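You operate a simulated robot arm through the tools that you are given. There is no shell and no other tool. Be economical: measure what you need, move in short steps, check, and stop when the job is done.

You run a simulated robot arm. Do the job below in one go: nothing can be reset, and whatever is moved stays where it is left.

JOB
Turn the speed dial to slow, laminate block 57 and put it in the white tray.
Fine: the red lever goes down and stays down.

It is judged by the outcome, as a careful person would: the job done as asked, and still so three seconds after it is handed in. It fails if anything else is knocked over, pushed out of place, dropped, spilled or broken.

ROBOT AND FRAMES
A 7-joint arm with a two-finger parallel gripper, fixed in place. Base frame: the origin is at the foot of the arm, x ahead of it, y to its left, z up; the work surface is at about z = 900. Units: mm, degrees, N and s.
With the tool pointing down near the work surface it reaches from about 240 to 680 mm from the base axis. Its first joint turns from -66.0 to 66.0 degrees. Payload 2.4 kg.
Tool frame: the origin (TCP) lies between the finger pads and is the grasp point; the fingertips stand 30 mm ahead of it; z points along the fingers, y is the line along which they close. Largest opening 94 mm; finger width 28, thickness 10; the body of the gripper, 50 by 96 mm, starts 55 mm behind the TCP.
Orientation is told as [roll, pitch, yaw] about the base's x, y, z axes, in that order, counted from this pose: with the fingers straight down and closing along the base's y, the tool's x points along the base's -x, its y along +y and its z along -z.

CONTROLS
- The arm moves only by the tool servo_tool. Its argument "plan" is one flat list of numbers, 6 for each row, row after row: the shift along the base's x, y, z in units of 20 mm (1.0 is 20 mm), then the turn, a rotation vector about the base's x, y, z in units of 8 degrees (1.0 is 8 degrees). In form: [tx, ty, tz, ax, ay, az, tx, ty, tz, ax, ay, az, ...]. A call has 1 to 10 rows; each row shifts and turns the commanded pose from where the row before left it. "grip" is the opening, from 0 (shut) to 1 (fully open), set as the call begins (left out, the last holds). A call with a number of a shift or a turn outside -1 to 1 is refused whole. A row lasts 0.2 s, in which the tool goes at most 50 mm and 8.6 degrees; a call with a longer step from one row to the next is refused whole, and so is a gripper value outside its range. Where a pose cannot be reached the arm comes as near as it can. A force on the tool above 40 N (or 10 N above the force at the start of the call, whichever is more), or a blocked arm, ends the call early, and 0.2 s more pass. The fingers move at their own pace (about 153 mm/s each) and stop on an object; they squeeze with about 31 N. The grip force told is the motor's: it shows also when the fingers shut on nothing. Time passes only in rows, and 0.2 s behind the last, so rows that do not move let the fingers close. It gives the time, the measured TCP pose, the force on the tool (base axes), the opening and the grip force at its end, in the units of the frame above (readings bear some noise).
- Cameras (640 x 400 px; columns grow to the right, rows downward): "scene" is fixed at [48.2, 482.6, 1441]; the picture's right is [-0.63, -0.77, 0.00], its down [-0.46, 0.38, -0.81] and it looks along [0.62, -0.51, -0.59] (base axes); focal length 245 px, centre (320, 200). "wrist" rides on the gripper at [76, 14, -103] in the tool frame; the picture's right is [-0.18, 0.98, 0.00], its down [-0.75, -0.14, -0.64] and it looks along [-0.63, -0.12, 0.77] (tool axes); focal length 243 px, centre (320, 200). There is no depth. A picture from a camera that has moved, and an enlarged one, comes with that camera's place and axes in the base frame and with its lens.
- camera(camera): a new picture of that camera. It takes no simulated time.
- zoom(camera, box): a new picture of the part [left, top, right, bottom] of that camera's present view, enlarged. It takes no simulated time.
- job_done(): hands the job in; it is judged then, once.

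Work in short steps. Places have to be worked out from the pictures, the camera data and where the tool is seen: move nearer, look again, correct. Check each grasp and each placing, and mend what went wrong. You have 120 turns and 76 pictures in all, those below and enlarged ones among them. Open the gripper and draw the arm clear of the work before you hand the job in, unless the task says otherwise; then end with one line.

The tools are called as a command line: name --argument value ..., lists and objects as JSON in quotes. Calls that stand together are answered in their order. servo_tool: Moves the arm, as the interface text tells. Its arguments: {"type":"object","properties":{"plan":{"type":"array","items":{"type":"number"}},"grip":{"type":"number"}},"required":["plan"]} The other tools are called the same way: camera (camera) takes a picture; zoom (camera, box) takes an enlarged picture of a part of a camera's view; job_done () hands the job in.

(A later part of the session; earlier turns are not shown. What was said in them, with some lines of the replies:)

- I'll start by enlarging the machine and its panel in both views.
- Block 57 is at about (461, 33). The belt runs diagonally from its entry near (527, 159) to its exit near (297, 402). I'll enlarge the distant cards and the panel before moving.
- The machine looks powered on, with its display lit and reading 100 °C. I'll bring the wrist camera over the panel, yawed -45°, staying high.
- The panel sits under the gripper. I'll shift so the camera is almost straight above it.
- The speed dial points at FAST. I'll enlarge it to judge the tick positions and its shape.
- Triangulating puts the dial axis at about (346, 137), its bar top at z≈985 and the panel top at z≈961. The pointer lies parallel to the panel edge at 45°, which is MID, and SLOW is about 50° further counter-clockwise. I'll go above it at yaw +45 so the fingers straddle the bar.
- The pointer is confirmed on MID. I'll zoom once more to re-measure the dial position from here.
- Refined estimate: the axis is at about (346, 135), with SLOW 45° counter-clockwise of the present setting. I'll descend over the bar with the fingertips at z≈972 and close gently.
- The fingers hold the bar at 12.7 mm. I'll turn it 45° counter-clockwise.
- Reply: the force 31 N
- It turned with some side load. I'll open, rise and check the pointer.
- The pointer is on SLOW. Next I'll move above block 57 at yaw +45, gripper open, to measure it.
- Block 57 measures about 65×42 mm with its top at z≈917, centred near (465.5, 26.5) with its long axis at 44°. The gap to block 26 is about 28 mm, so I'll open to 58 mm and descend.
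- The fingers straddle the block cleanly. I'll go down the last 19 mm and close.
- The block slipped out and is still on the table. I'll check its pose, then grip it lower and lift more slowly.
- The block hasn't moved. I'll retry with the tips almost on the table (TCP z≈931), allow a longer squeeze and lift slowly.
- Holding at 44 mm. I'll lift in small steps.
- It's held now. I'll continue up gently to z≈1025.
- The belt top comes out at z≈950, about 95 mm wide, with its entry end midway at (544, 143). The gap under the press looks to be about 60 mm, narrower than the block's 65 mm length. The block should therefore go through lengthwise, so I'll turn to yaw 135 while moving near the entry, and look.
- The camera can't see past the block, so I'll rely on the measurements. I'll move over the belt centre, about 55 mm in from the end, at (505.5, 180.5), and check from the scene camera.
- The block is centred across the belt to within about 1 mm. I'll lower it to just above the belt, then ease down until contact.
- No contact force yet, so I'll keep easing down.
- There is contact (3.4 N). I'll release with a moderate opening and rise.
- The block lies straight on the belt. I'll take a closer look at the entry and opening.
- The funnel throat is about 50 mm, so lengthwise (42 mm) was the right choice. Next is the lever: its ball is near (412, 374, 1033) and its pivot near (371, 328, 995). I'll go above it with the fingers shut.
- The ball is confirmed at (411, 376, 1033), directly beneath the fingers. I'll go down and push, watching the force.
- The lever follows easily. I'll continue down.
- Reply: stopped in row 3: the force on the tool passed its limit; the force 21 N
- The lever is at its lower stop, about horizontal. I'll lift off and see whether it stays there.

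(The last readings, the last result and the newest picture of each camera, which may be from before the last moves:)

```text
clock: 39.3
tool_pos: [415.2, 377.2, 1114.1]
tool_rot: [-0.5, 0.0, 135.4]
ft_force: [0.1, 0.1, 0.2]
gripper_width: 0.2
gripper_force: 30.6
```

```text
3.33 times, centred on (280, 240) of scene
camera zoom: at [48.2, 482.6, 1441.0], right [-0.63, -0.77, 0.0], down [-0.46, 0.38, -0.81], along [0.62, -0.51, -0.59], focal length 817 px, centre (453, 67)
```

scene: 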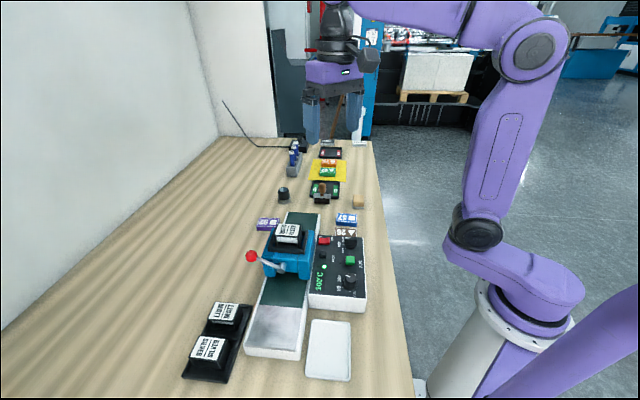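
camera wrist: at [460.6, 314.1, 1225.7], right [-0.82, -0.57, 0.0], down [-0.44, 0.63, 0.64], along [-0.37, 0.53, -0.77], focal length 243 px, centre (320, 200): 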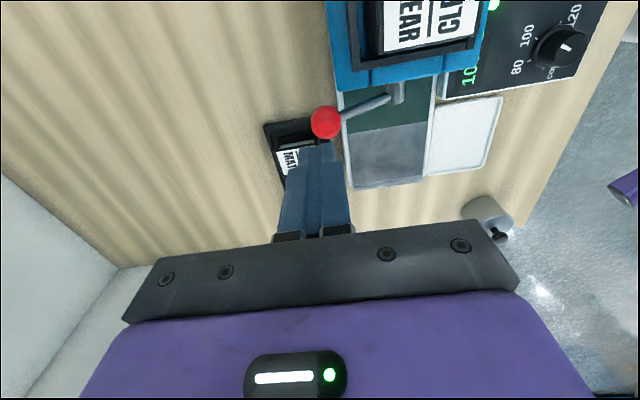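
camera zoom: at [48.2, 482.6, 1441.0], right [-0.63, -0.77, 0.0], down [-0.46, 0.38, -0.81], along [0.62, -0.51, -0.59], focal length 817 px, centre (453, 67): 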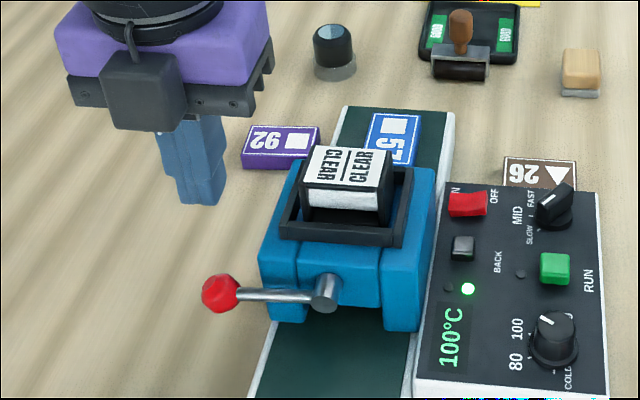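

The lever stays down. Next is RUN at about (303, 180); I'll move above it with the fingers shut.

servo_tool --plan '[-0.56, -0.98, 0, 0.06, 0, 0, -0.56, -0.98, 0, 0, 0, 0, -0.56, -0.98, 0, 0, 0, 0, -0.56, -0.98, 0, 0, 0, 0, -0.56, -0.98, 0, 0, 0, 0, -0.56, -0.98, 0, 0, 0, 0, -0.56, -0.98, 0, 0, 0, 0, -0.56, -0.98, 0, 0, 0, 0, -0.56, -0.98, 0, 0, 0, 0, -0.56, -1, 0, 0, 0, 0]'

camera --camera "wrist"

zoom --camera "scene" --box '[270, 190, 400, 310]'

```text
clock: 41.5
tool_pos: [305.3, 182.4, 1114.4]
tool_rot: [-0.8, -0.4, 135.4]
ft_force: [0.3, 0.1, 0.2]
gripper_width: 0.0
gripper_force: 30.8
```

```text
34 pictures are left
camera wrist: at [348.7, 115.8, 1217.4], right [-0.82, -0.57, -0.01], down [-0.44, 0.62, 0.65], along [-0.36, 0.54, -0.76], focal length 243 px, centre (320, 200)
```

wrist: 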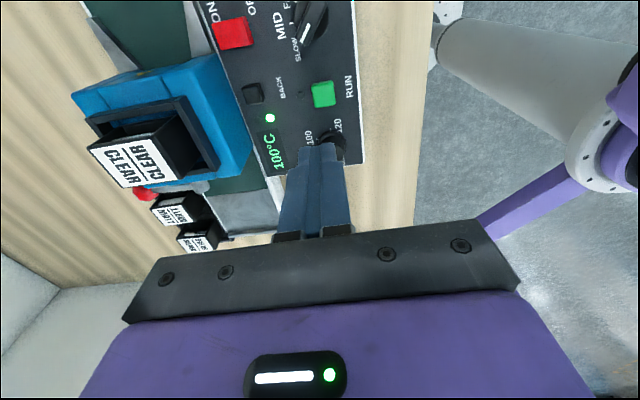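

```text
3.33 times, centred on (335, 250) of scene
camera zoom: at [48.2, 482.6, 1441.0], right [-0.63, -0.77, 0.0], down [-0.46, 0.38, -0.81], along [0.62, -0.51, -0.59], focal length 817 px, centre (270, 33)
```

zoom: 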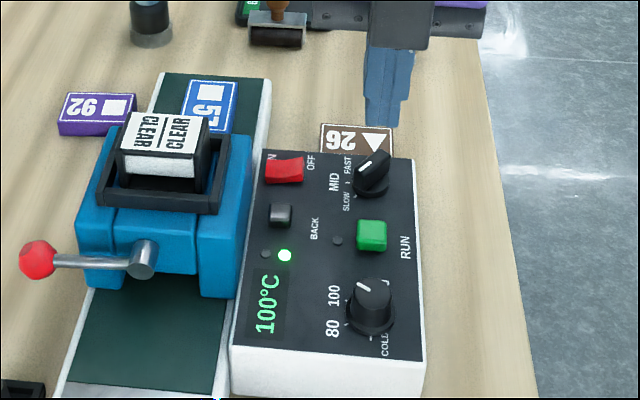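

RUN refines to about (305, 177) with its top at z≈970. I'll level the small tilt and descend to just above it.

servo_tool --plan '[0, -0.27, -0.9, -0.106, 0.035, 0, 0, 0, -0.9, 0, 0, 0, 0, 0, -0.9, 0, 0, 0, 0, 0, -0.9, 0, 0, 0, 0, 0, -0.9, 0, 0, 0, 0, 0, -0.8, 0, 0, 0]'

zoom --camera "scene" --box '[310, 220, 390, 280]'

```text
clock: 42.9
tool_pos: [304.8, 175.9, 1007.7]
tool_rot: [-0.1, 0.1, 135.4]
ft_force: [-0.2, -0.4, -0.4]
gripper_width: 0.1
gripper_force: 31.3
```

```text
6.67 times, centred on (350, 250) of scene
camera zoom: at [48.2, 482.6, 1441.0], right [-0.63, -0.77, 0.0], down [-0.46, 0.38, -0.81], along [0.62, -0.51, -0.59], focal length 1635 px, centre (120, -133)
```

zoom: 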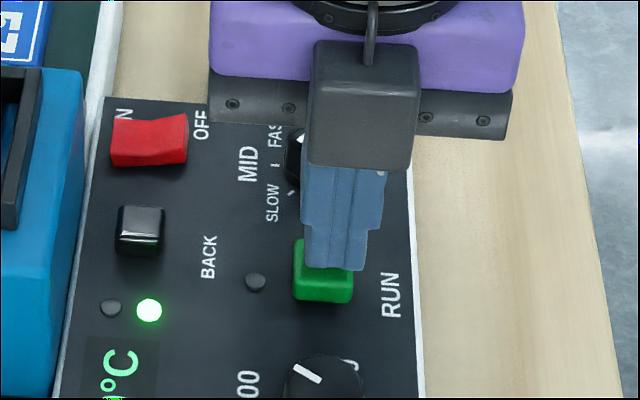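

The fingertip is over the button, slightly to the right. I'll nudge it in and press in small steps.

servo_tool --plan '[0.1, 0.13, -0.1, 0, 0, 0, 0, 0, -0.15, 0, 0, 0, 0, 0, -0.1, 0, 0, 0, 0, 0, -0.1, 0, 0, 0]'

zoom --camera "scene" --box '[250, 190, 390, 310]'

```text
clock: 43.9
tool_pos: [305.5, 178.0, 1000.5]
tool_rot: [-0.1, -0.1, 135.4]
ft_force: [-0.5, -0.1, 3.2]
gripper_width: 0.0
gripper_force: 31.2
```

```text
3.33 times, centred on (320, 250) of scene
camera zoom: at [48.1, 482.6, 1441.0], right [-0.63, -0.77, 0.0], down [-0.46, 0.38, -0.81], along [0.62, -0.51, -0.59], focal length 817 px, centre (320, 33)
```

zoom: 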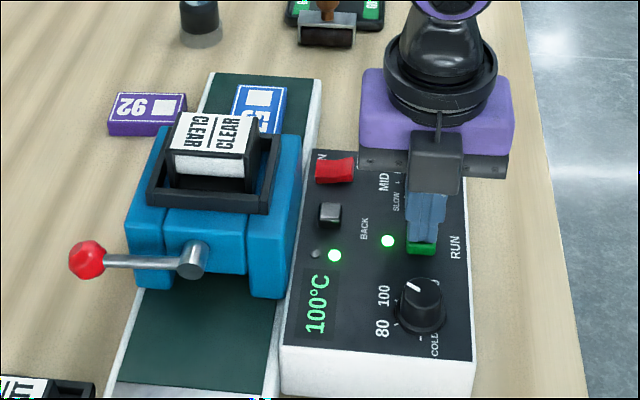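

The RUN lamp is lit and the block is moving. I'll lift off and check that it keeps running.

servo_tool --plan '[0, 0, 0.5, 0, 0, 0, 0, 0, 0.8, 0, 0, 0, 0, 0, 0.9, 0, 0, 0, 0, 0, 0.9, 0, 0, 0, 0, 0, 0.9, 0, 0, 0, 0, 0, 0.9, 0, 0, 0]'

zoom --camera "scene" --box '[230, 190, 390, 370]'

```text
clock: 45.3
tool_pos: [305.2, 178.5, 1097.8]
tool_rot: [0.0, 0.0, 135.4]
ft_force: [0.1, -0.5, 0.5]
gripper_width: 0.0
gripper_force: 31.0
```

```text
2.22 times, centred on (310, 280) of scene
camera zoom: at [48.2, 482.6, 1441.0], right [-0.63, -0.77, 0.0], down [-0.46, 0.38, -0.81], along [0.62, -0.51, -0.59], focal length 545 px, centre (342, 22)
```

zoom: 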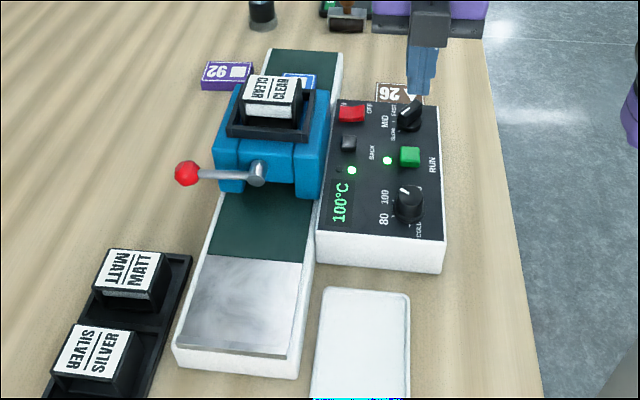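

The belt runs on its own. I'll wait.

servo_tool --plan '[0, 0, 0, 0, 0, 0, 0, 0, 0, 0, 0, 0, 0, 0, 0, 0, 0, 0, 0, 0, 0, 0, 0, 0, 0, 0, 0, 0, 0, 0, 0, 0, 0, 0, 0, 0, 0, 0, 0, 0, 0, 0, 0, 0, 0, 0, 0, 0, 0, 0, 0, 0, 0, 0, 0, 0, 0, 0, 0, 0]'

servo_tool --plan '[0, 0, 0, 0, 0, 0, 0, 0, 0, 0, 0, 0, 0, 0, 0, 0, 0, 0, 0, 0, 0, 0, 0, 0, 0, 0, 0, 0, 0, 0, 0, 0, 0, 0, 0, 0, 0, 0, 0, 0, 0, 0, 0, 0, 0, 0, 0, 0, 0, 0, 0, 0, 0, 0, 0, 0, 0, 0, 0, 0]'

zoom --camera "scene" --box '[230, 190, 390, 370]'

```text
clock: 47.5
tool_pos: [306.8, 177.8, 1098.0]
tool_rot: [-0.1, 0.0, 135.4]
ft_force: [0.2, -0.4, -0.1]
gripper_width: 0.2
gripper_force: 31.4
```

```text
clock: 49.7
tool_pos: [305.5, 177.4, 1098.0]
tool_rot: [0.0, 0.0, 135.4]
ft_force: [-0.2, -0.9, 0.0]
gripper_width: 0.0
gripper_force: 31.4
```

```text
2.22 times, centred on (310, 280) of scene
camera zoom: at [48.2, 482.6, 1441.0], right [-0.63, -0.77, 0.0], down [-0.46, 0.38, -0.81], along [0.62, -0.51, -0.59], focal length 545 px, centre (342, 22)
```

zoom: 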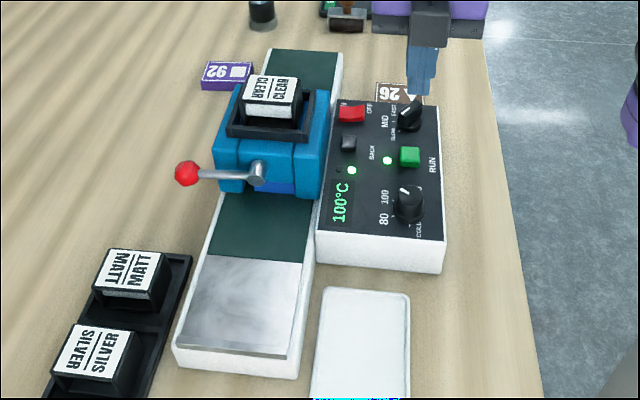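

The block's front edge is just appearing at the exit side. I'll keep waiting.

servo_tool --plan '[0, 0, 0, 0, 0, 0, 0, 0, 0, 0, 0, 0, 0, 0, 0, 0, 0, 0, 0, 0, 0, 0, 0, 0, 0, 0, 0, 0, 0, 0, 0, 0, 0, 0, 0, 0, 0, 0, 0, 0, 0, 0, 0, 0, 0, 0, 0, 0, 0, 0, 0, 0, 0, 0, 0, 0, 0, 0, 0, 0]'

servo_tool --plan '[0, 0, 0, 0, 0, 0, 0, 0, 0, 0, 0, 0, 0, 0, 0, 0, 0, 0, 0, 0, 0, 0, 0, 0, 0, 0, 0, 0, 0, 0, 0, 0, 0, 0, 0, 0, 0, 0, 0, 0, 0, 0, 0, 0, 0, 0, 0, 0, 0, 0, 0, 0, 0, 0, 0, 0, 0, 0, 0, 0]'

zoom --camera "scene" --box '[230, 190, 390, 370]'

```text
clock: 51.9
tool_pos: [305.4, 177.9, 1098.1]
tool_rot: [-0.1, 0.0, 135.3]
ft_force: [-0.1, -0.3, 0.0]
gripper_width: 0.0
gripper_force: 31.3
```

```text
clock: 54.1
tool_pos: [306.2, 177.4, 1098.1]
tool_rot: [-0.1, 0.0, 135.4]
ft_force: [0.4, -0.4, -0.4]
gripper_width: 0.1
gripper_force: 31.5
```

```text
2.22 times, centred on (310, 280) of scene
camera zoom: at [48.2, 482.6, 1441.0], right [-0.63, -0.77, 0.0], down [-0.46, 0.38, -0.81], along [0.62, -0.51, -0.59], focal length 545 px, centre (342, 22)
```

zoom: 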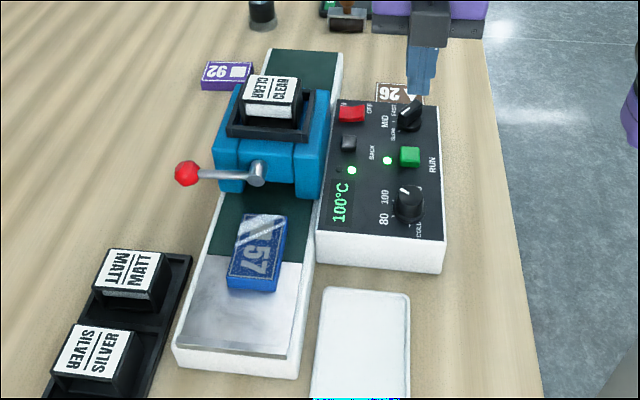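

The block is coming out with a glossy film. I'll give it a little longer to settle on the plate.

servo_tool --plan '[0, 0, 0, 0, 0, 0, 0, 0, 0, 0, 0, 0, 0, 0, 0, 0, 0, 0, 0, 0, 0, 0, 0, 0, 0, 0, 0, 0, 0, 0, 0, 0, 0, 0, 0, 0, 0, 0, 0, 0, 0, 0, 0, 0, 0, 0, 0, 0, 0, 0, 0, 0, 0, 0, 0, 0, 0, 0, 0, 0]'

servo_tool --plan '[0, 0, 0, 0, 0, 0, 0, 0, 0, 0, 0, 0, 0, 0, 0, 0, 0, 0, 0, 0, 0, 0, 0, 0, 0, 0, 0, 0, 0, 0, 0, 0, 0, 0, 0, 0, 0, 0, 0, 0, 0, 0, 0, 0, 0, 0, 0, 0, 0, 0, 0, 0, 0, 0, 0, 0, 0, 0, 0, 0]'

zoom --camera "scene" --box '[230, 190, 390, 370]'

```text
clock: 56.3
tool_pos: [304.9, 177.1, 1098.2]
tool_rot: [-0.1, 0.1, 135.4]
ft_force: [-0.3, -0.3, 0.2]
gripper_width: 0.0
gripper_force: 31.4
```

```text
clock: 58.5
tool_pos: [305.1, 177.7, 1098.6]
tool_rot: [-0.1, 0.0, 135.4]
ft_force: [-0.4, 0.5, -0.1]
gripper_width: 0.0
gripper_force: 31.2
```

```text
2.22 times, centred on (310, 280) of scene
camera zoom: at [48.2, 482.6, 1441.0], right [-0.63, -0.77, 0.0], down [-0.46, 0.38, -0.81], along [0.62, -0.51, -0.59], focal length 545 px, centre (342, 22)
```

zoom: 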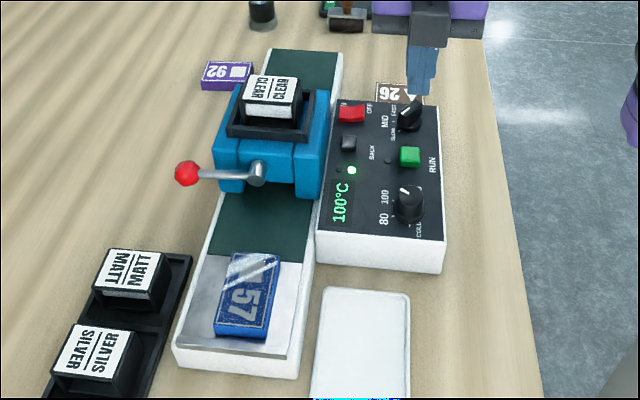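

The machine stopped itself with the block on the plate at about (287, 393). I'll move above it with the gripper open.

servo_tool --plan '[-0.09, 1, 0, 0, 0, 0, -0.09, 1, 0, 0, 0, 0, -0.09, 1, 0, 0, 0, 0, -0.09, 1, 0, 0, 0, 0, -0.09, 1, 0, 0, 0, 0, -0.09, 1, 0, 0, 0, 0, -0.09, 1, 0, 0, 0, 0, -0.09, 1, 0, 0, 0, 0, -0.09, 1, 0, 0, 0, 0, -0.09, 1, 0, 0, 0, 0]' --grip 0.75

servo_tool --plan '[0, 0.75, 0, 0, 0, 0]'

camera --camera "wrist"

```text
clock: 60.7
tool_pos: [286.3, 377.3, 1097.1]
tool_rot: [-0.1, -0.1, 135.4]
ft_force: [0.2, -0.7, 0.5]
gripper_width: 70.5
gripper_force: 0.1
```

```text
clock: 61.1
tool_pos: [286.7, 392.2, 1096.8]
tool_rot: [-0.1, 0.0, 135.4]
ft_force: [-0.1, -0.5, 0.3]
gripper_width: 70.6
gripper_force: 0.1
```

```text
26 pictures are left
camera wrist: at [330.6, 328.6, 1201.2], right [-0.82, -0.57, 0.0], down [-0.44, 0.63, 0.64], along [-0.37, 0.53, -0.77], focal length 243 px, centre (320, 200)
```

wrist: 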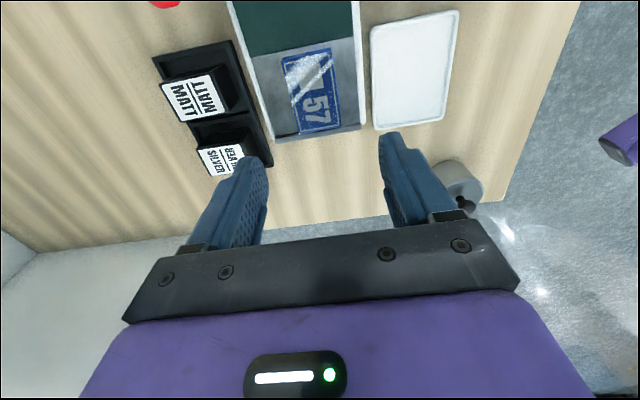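

zoom --camera "wrist" --box '[230, 20, 470, 170]'

```text
2.67 times, centred on (350, 95) of wrist
camera zoom: at [330.6, 328.6, 1201.2], right [-0.82, -0.57, 0.0], down [-0.44, 0.63, 0.64], along [-0.37, 0.53, -0.77], focal length 647 px, centre (240, 480)
```

zoom: 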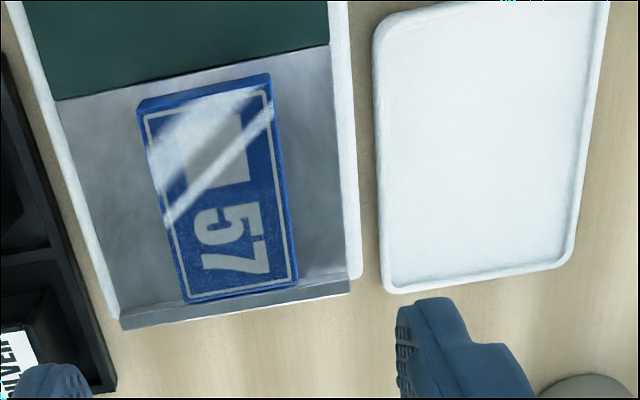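

The block lies at 135°, centred near (292.5, 392), with its top at z≈957–962. I'll descend with about a 62 mm opening.

servo_tool --plan '[0.29, 0, -0.93, 0, 0, 0, 0, 0, -0.93, 0, 0, 0, 0, 0, -0.93, 0, 0, 0, 0, 0, -0.93, 0, 0, 0, 0, 0, -0.93, 0, 0, 0, 0, 0, -0.7, 0, 0, 0]' --grip 0.66

zoom --camera "scene" --box '[220, 270, 340, 370]'

camera --camera "wrist"

```text
clock: 62.5
tool_pos: [293.5, 393.7, 990.2]
tool_rot: [0.0, 0.0, 135.4]
ft_force: [-0.1, 0.0, -0.6]
gripper_width: 62.1
gripper_force: 0.1
```

```text
4.00 times, centred on (280, 320) of scene
camera zoom: at [48.2, 482.6, 1441.0], right [-0.63, -0.77, 0.0], down [-0.46, 0.38, -0.81], along [0.62, -0.51, -0.59], focal length 981 px, centre (480, -280)
```

zoom: 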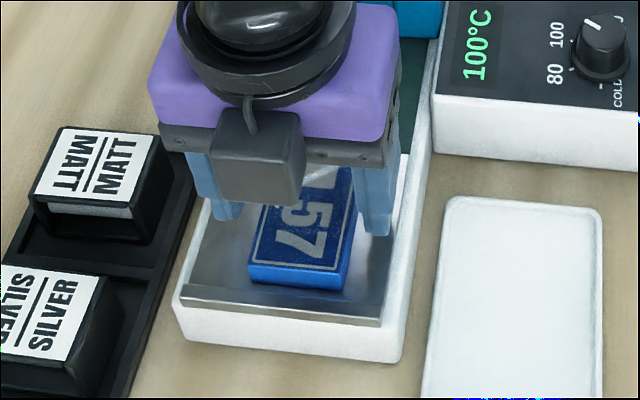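

```text
23 pictures are left
camera wrist: at [337.1, 329.7, 1093.3], right [-0.82, -0.57, 0.0], down [-0.44, 0.63, 0.64], along [-0.37, 0.53, -0.77], focal length 243 px, centre (320, 200)
```

wrist: 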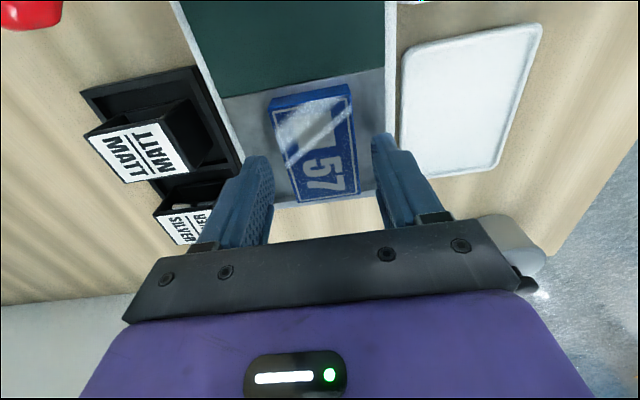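

The fingers straddle it well. I'll ease down toward the plate.

servo_tool --plan '[0, 0, -0.3, 0, 0, 0, 0, 0, -0.3, 0, 0, 0, 0, 0, -0.15, 0, 0, 0, 0, 0, -0.1, 0, 0, 0]'

```text
clock: 63.5
tool_pos: [295.2, 392.3, 975.8]
tool_rot: [-0.3, 0.0, 135.3]
ft_force: [-0.5, -2.5, 25.3]
gripper_width: 62.6
gripper_force: 1.1
```

The fingertips touched the plate. I'll back up 2 mm and close.

servo_tool --plan '[0, 0, 0.13, 0, 0, 0]'

servo_tool --plan '[0, 0, 0, 0, 0, 0, 0, 0, 0, 0, 0, 0, 0, 0, 0, 0, 0, 0]' --grip 0

servo_tool --plan '[0, 0, 0.15, 0, 0, 0, 0, 0, 0.15, 0, 0, 0, 0, 0, 0.2, 0, 0, 0, 0, 0, 0.25, 0, 0, 0]'

zoom --camera "scene" --box '[220, 270, 340, 370]'

```text
clock: 63.9
tool_pos: [293.1, 392.7, 974.7]
tool_rot: [0.1, 0.0, 135.3]
ft_force: [0.0, -0.2, -0.5]
gripper_width: 61.6
gripper_force: 0.1
```

```text
clock: 64.7
tool_pos: [294.6, 393.5, 975.9]
tool_rot: [-0.1, 0.0, 135.3]
ft_force: [-0.4, 0.0, 0.2]
gripper_width: 43.8
gripper_force: 31.3
```

```text
clock: 65.7
tool_pos: [295.0, 392.2, 991.6]
tool_rot: [0.0, 0.0, 135.5]
ft_force: [0.0, -0.1, 0.1]
gripper_width: 43.8
gripper_force: 30.5
```

```text
4.00 times, centred on (280, 320) of scene
camera zoom: at [48.2, 482.6, 1441.0], right [-0.63, -0.77, 0.0], down [-0.46, 0.38, -0.81], along [0.62, -0.51, -0.59], focal length 981 px, centre (480, -280)
```

zoom: 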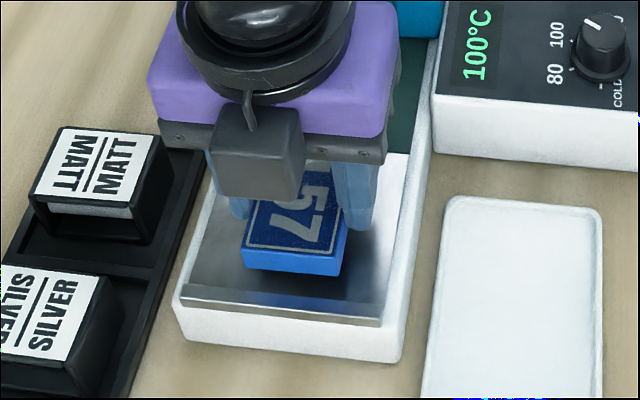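

The block is held. I'll lift to z≈1040 and carry it over the white tray, at about (207, 328).

servo_tool --plan '[0, 0, 0.3, 0, 0, 0, 0, 0, 0.5, 0, 0, 0, 0, 0, 0.5, 0, 0, 0, 0, 0, 0.5, 0, 0, 0, 0, 0, 0.5, 0, 0, 0, 0, 0, 0.3, 0, 0, 0]'

servo_tool --plan '[-0.3, -0.2, 0, 0, 0, 0, -0.5, -0.4, 0, 0, 0, 0, -0.6, -0.45, 0, 0, 0, 0, -0.6, -0.45, 0, 0, 0, 0, -0.6, -0.45, 0, 0, 0, 0, -0.6, -0.45, 0, 0, 0, 0, -0.6, -0.4, 0, 0, 0, 0, -0.4, -0.3, 0, 0, 0, 0, -0.2, -0.1, 0, 0, 0, 0]'

zoom --camera "scene" --box '[240, 250, 400, 390]'

camera --camera "wrist"

```text
clock: 67.1
tool_pos: [293.6, 393.4, 1042.4]
tool_rot: [-0.1, 0.1, 135.3]
ft_force: [-0.7, -0.6, -0.3]
gripper_width: 43.7
gripper_force: 31.5
```

```text
clock: 69.1
tool_pos: [206.2, 329.9, 1043.9]
tool_rot: [-0.1, 0.0, 135.3]
ft_force: [-0.3, 0.0, -0.2]
gripper_width: 44.2
gripper_force: 31.1
```

```text
2.86 times, centred on (320, 320) of scene
camera zoom: at [48.2, 482.6, 1441.0], right [-0.63, -0.77, 0.0], down [-0.46, 0.38, -0.81], along [0.62, -0.51, -0.59], focal length 701 px, centre (320, -143)
```

zoom: 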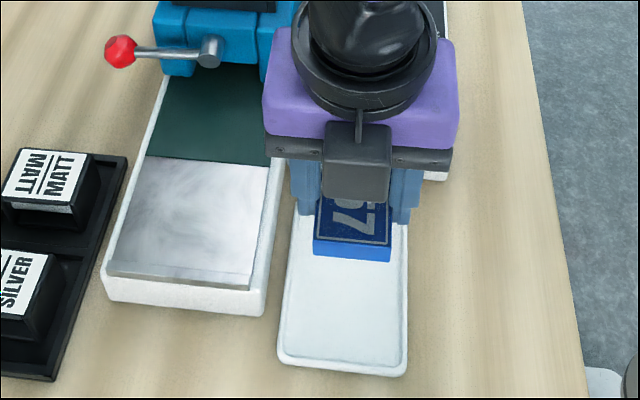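

```text
20 pictures are left
camera wrist: at [249.1, 264.8, 1147.6], right [-0.82, -0.57, 0.0], down [-0.44, 0.63, 0.64], along [-0.37, 0.53, -0.77], focal length 243 px, centre (320, 200)
```

wrist: 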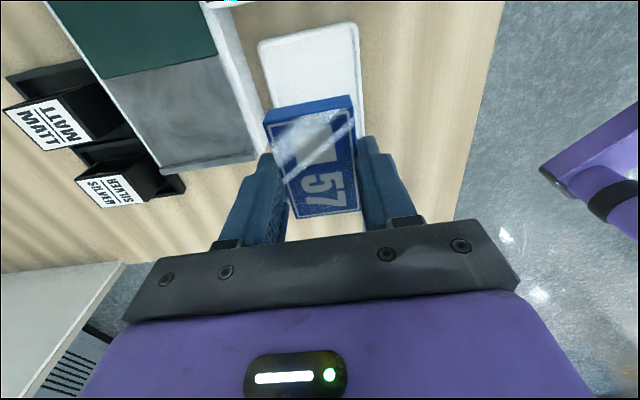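

The target projects right onto the tray centre. I'll lower in stages.

servo_tool --plan '[0, 0, -0.4, 0, 0, 0, 0, 0, -0.7, 0, 0, 0, 0, 0, -0.8, 0, 0, 0, 0, 0, -0.8, 0, 0, 0, 0, 0, -0.8, 0, 0, 0, 0, 0, -0.7, 0, 0, 0, 0, 0, -0.4, 0, 0, 0, 0, 0, -0.2, 0, 0, 0]'

zoom --camera "scene" --box '[280, 290, 400, 390]'

```text
clock: 70.9
tool_pos: [206.6, 329.5, 947.1]
tool_rot: [-0.1, 0.0, 135.5]
ft_force: [-1.2, 0.3, -0.5]
gripper_width: 43.9
gripper_force: 31.0
```

```text
4.00 times, centred on (340, 340) of scene
camera zoom: at [48.2, 482.6, 1441.0], right [-0.63, -0.77, 0.0], down [-0.46, 0.38, -0.81], along [0.62, -0.51, -0.59], focal length 981 px, centre (240, -360)
```

zoom: 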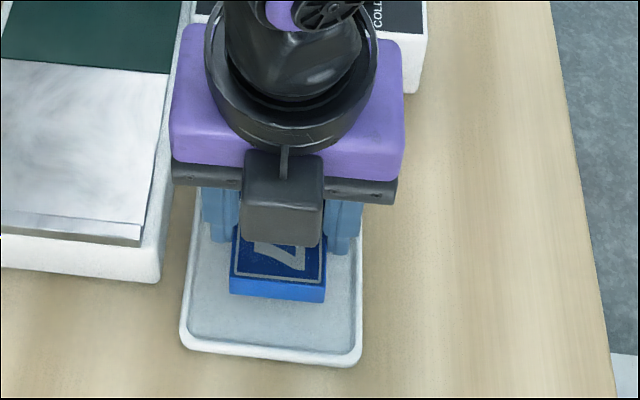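

About 10 mm remain. I'll ease down to contact.

servo_tool --plan '[0, 0, -0.15, 0, 0, 0, 0, 0, -0.15, 0, 0, 0, 0, 0, -0.1, 0, 0, 0]'

servo_tool --plan '[0, 0, -0.08, 0, 0, 0, 0, 0, -0.07, 0, 0, 0]'

```text
clock: 71.7
tool_pos: [204.7, 328.9, 938.9]
tool_rot: [0.0, -0.1, 135.3]
ft_force: [0.0, -0.8, -0.3]
gripper_width: 43.8
gripper_force: 31.2
```

```text
clock: 72.3
tool_pos: [204.8, 328.4, 936.5]
tool_rot: [0.0, -0.1, 135.3]
ft_force: [0.2, -0.7, -0.5]
gripper_width: 44.3
gripper_force: 31.3
```

servo_tool --plan '[0, 0, -0.07, 0, 0, 0, 0, 0, -0.07, 0, 0, 0]'

zoom --camera "scene" --box '[280, 290, 400, 390]'

```text
clock: 72.9
tool_pos: [205.6, 329.3, 934.8]
tool_rot: [-0.1, 0.0, 135.4]
ft_force: [-2.1, -6.5, 35.8]
gripper_width: 44.0
gripper_force: 31.2
```

```text
4.00 times, centred on (340, 340) of scene
camera zoom: at [47.9, 482.1, 1441.2], right [-0.63, -0.77, 0.0], down [-0.46, 0.38, -0.81], along [0.62, -0.51, -0.59], focal length 981 px, centre (240, -360)
```

zoom: 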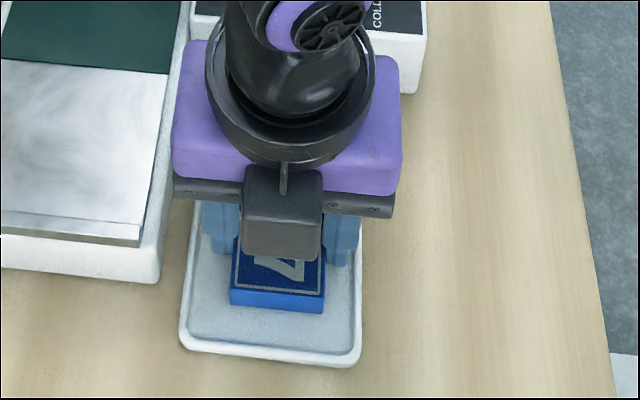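

Firm contact with the tray floor. I'll back off about 1.5 mm, release with a small opening and rise.

servo_tool --plan '[0, 0, 0.07, 0, 0, 0]'

servo_tool --plan '[0, 0, 0, 0, 0, 0, 0, 0, 0, 0, 0, 0]' --grip 0.56

servo_tool --plan '[0, 0, 0.3, 0, 0, 0, 0, 0, 0.6, 0, 0, 0, 0, 0, 0.9, 0, 0, 0, 0, 0, 0.9, 0, 0, 0, 0, 0, 0.9, 0, 0, 0, 0, 0, 0.9, 0, 0, 0, 0, 0, 0.9, 0, 0, 0, 0, 0, 0.9, 0, 0, 0, 0, 0, 0.9, 0, 0, 0, 0, 0, 0.9, 0, 0, 0]'

servo_tool --plan '[0.5, -0.9, 0.5, 0, 0, 0, 0.5, -0.9, 0.3, 0, 0, 0, 0.5, -0.9, 0, 0, 0, 0, 0.5, -0.9, 0, 0, 0, 0, 0.5, -0.9, 0, 0, 0, 0, 0.5, -0.9, 0, 0, 0, 0]'

camera --camera "scene"

zoom --camera "scene" --box '[230, 210, 390, 390]'

```text
clock: 73.3
tool_pos: [204.8, 329.7, 934.3]
tool_rot: [-0.2, 0.0, 135.4]
ft_force: [-3.2, -0.8, 16.0]
gripper_width: 43.8
gripper_force: 31.0
```

```text
clock: 73.9
tool_pos: [206.7, 328.6, 934.7]
tool_rot: [-0.1, 0.0, 135.3]
ft_force: [3.0, 5.8, 6.4]
gripper_width: 49.4
gripper_force: 0.1
```

```text
clock: 76.1
tool_pos: [205.8, 327.3, 1096.3]
tool_rot: [0.0, -0.1, 135.4]
ft_force: [0.6, 0.0, 0.5]
gripper_width: 52.7
gripper_force: 0.0
```

```text
clock: 77.5
tool_pos: [264.9, 219.8, 1112.3]
tool_rot: [0.0, 0.0, 135.4]
ft_force: [0.0, -0.2, -0.3]
gripper_width: 52.6
gripper_force: 0.2
```

```text
17 pictures are left
```

scene: 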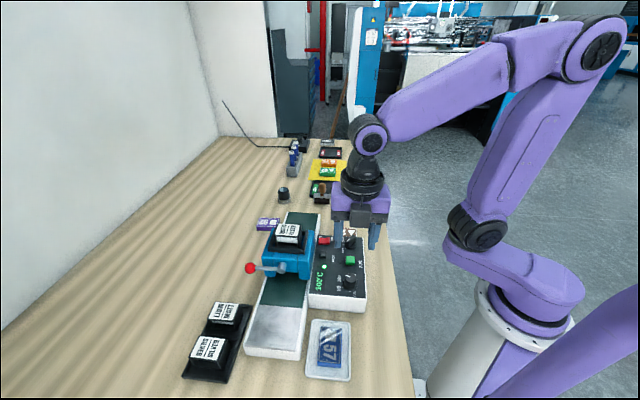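

```text
2.22 times, centred on (310, 300) of scene
camera zoom: at [48.2, 482.6, 1441.0], right [-0.63, -0.77, 0.0], down [-0.46, 0.38, -0.81], along [0.62, -0.51, -0.59], focal length 545 px, centre (342, -22)
```

zoom: 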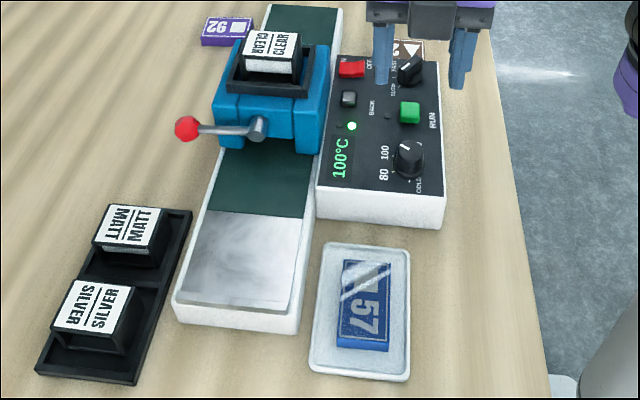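

The laminated block lies flat in the tray, the dial is on SLOW and the lever is down. I'll raise the arm well clear and hand in.

servo_tool --plan '[0.5, -0.5, 0.9, 0, 0, 0, 0.5, -0.5, 0.9, 0, 0, 0, 0.5, -0.5, 0.9, 0, 0, 0, 0.5, -0.5, 0.9, 0, 0, 0, 0.5, -0.5, 0.9, 0, 0, 0]' --grip 0.9

zoom --camera "scene" --box '[230, 190, 390, 390]'

```text
clock: 78.7
tool_pos: [317.1, 171.0, 1202.0]
tool_rot: [0.0, 0.0, 135.4]
ft_force: [0.4, -0.2, -1.1]
gripper_width: 84.4
gripper_force: 0.0
```

```text
2.00 times, centred on (310, 290) of scene
camera zoom: at [48.2, 482.6, 1441.0], right [-0.63, -0.77, 0.0], down [-0.46, 0.38, -0.81], along [0.62, -0.51, -0.59], focal length 490 px, centre (340, 20)
```

zoom: 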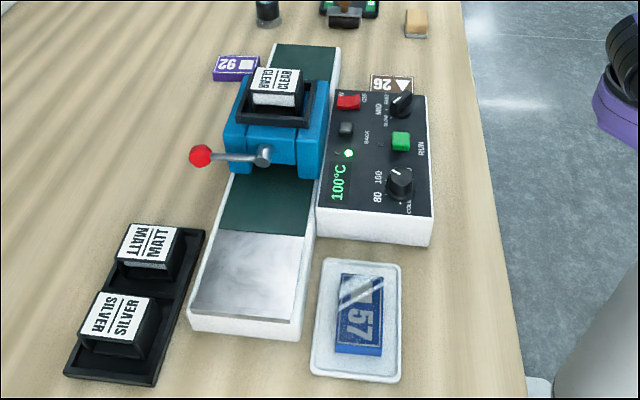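

The final picture shows everything in order, so I'm handing in.

job_done

```text
The job is handed in.
```

The speed dial is set to slow, and block 57 went through the laminator with the CLEAR film at 100 °C and now lies in the white tray. The red lever is down and stayed down. On the first grasp, block 57 slipped out of the gripper and stayed in place on the table; the second grasp held.
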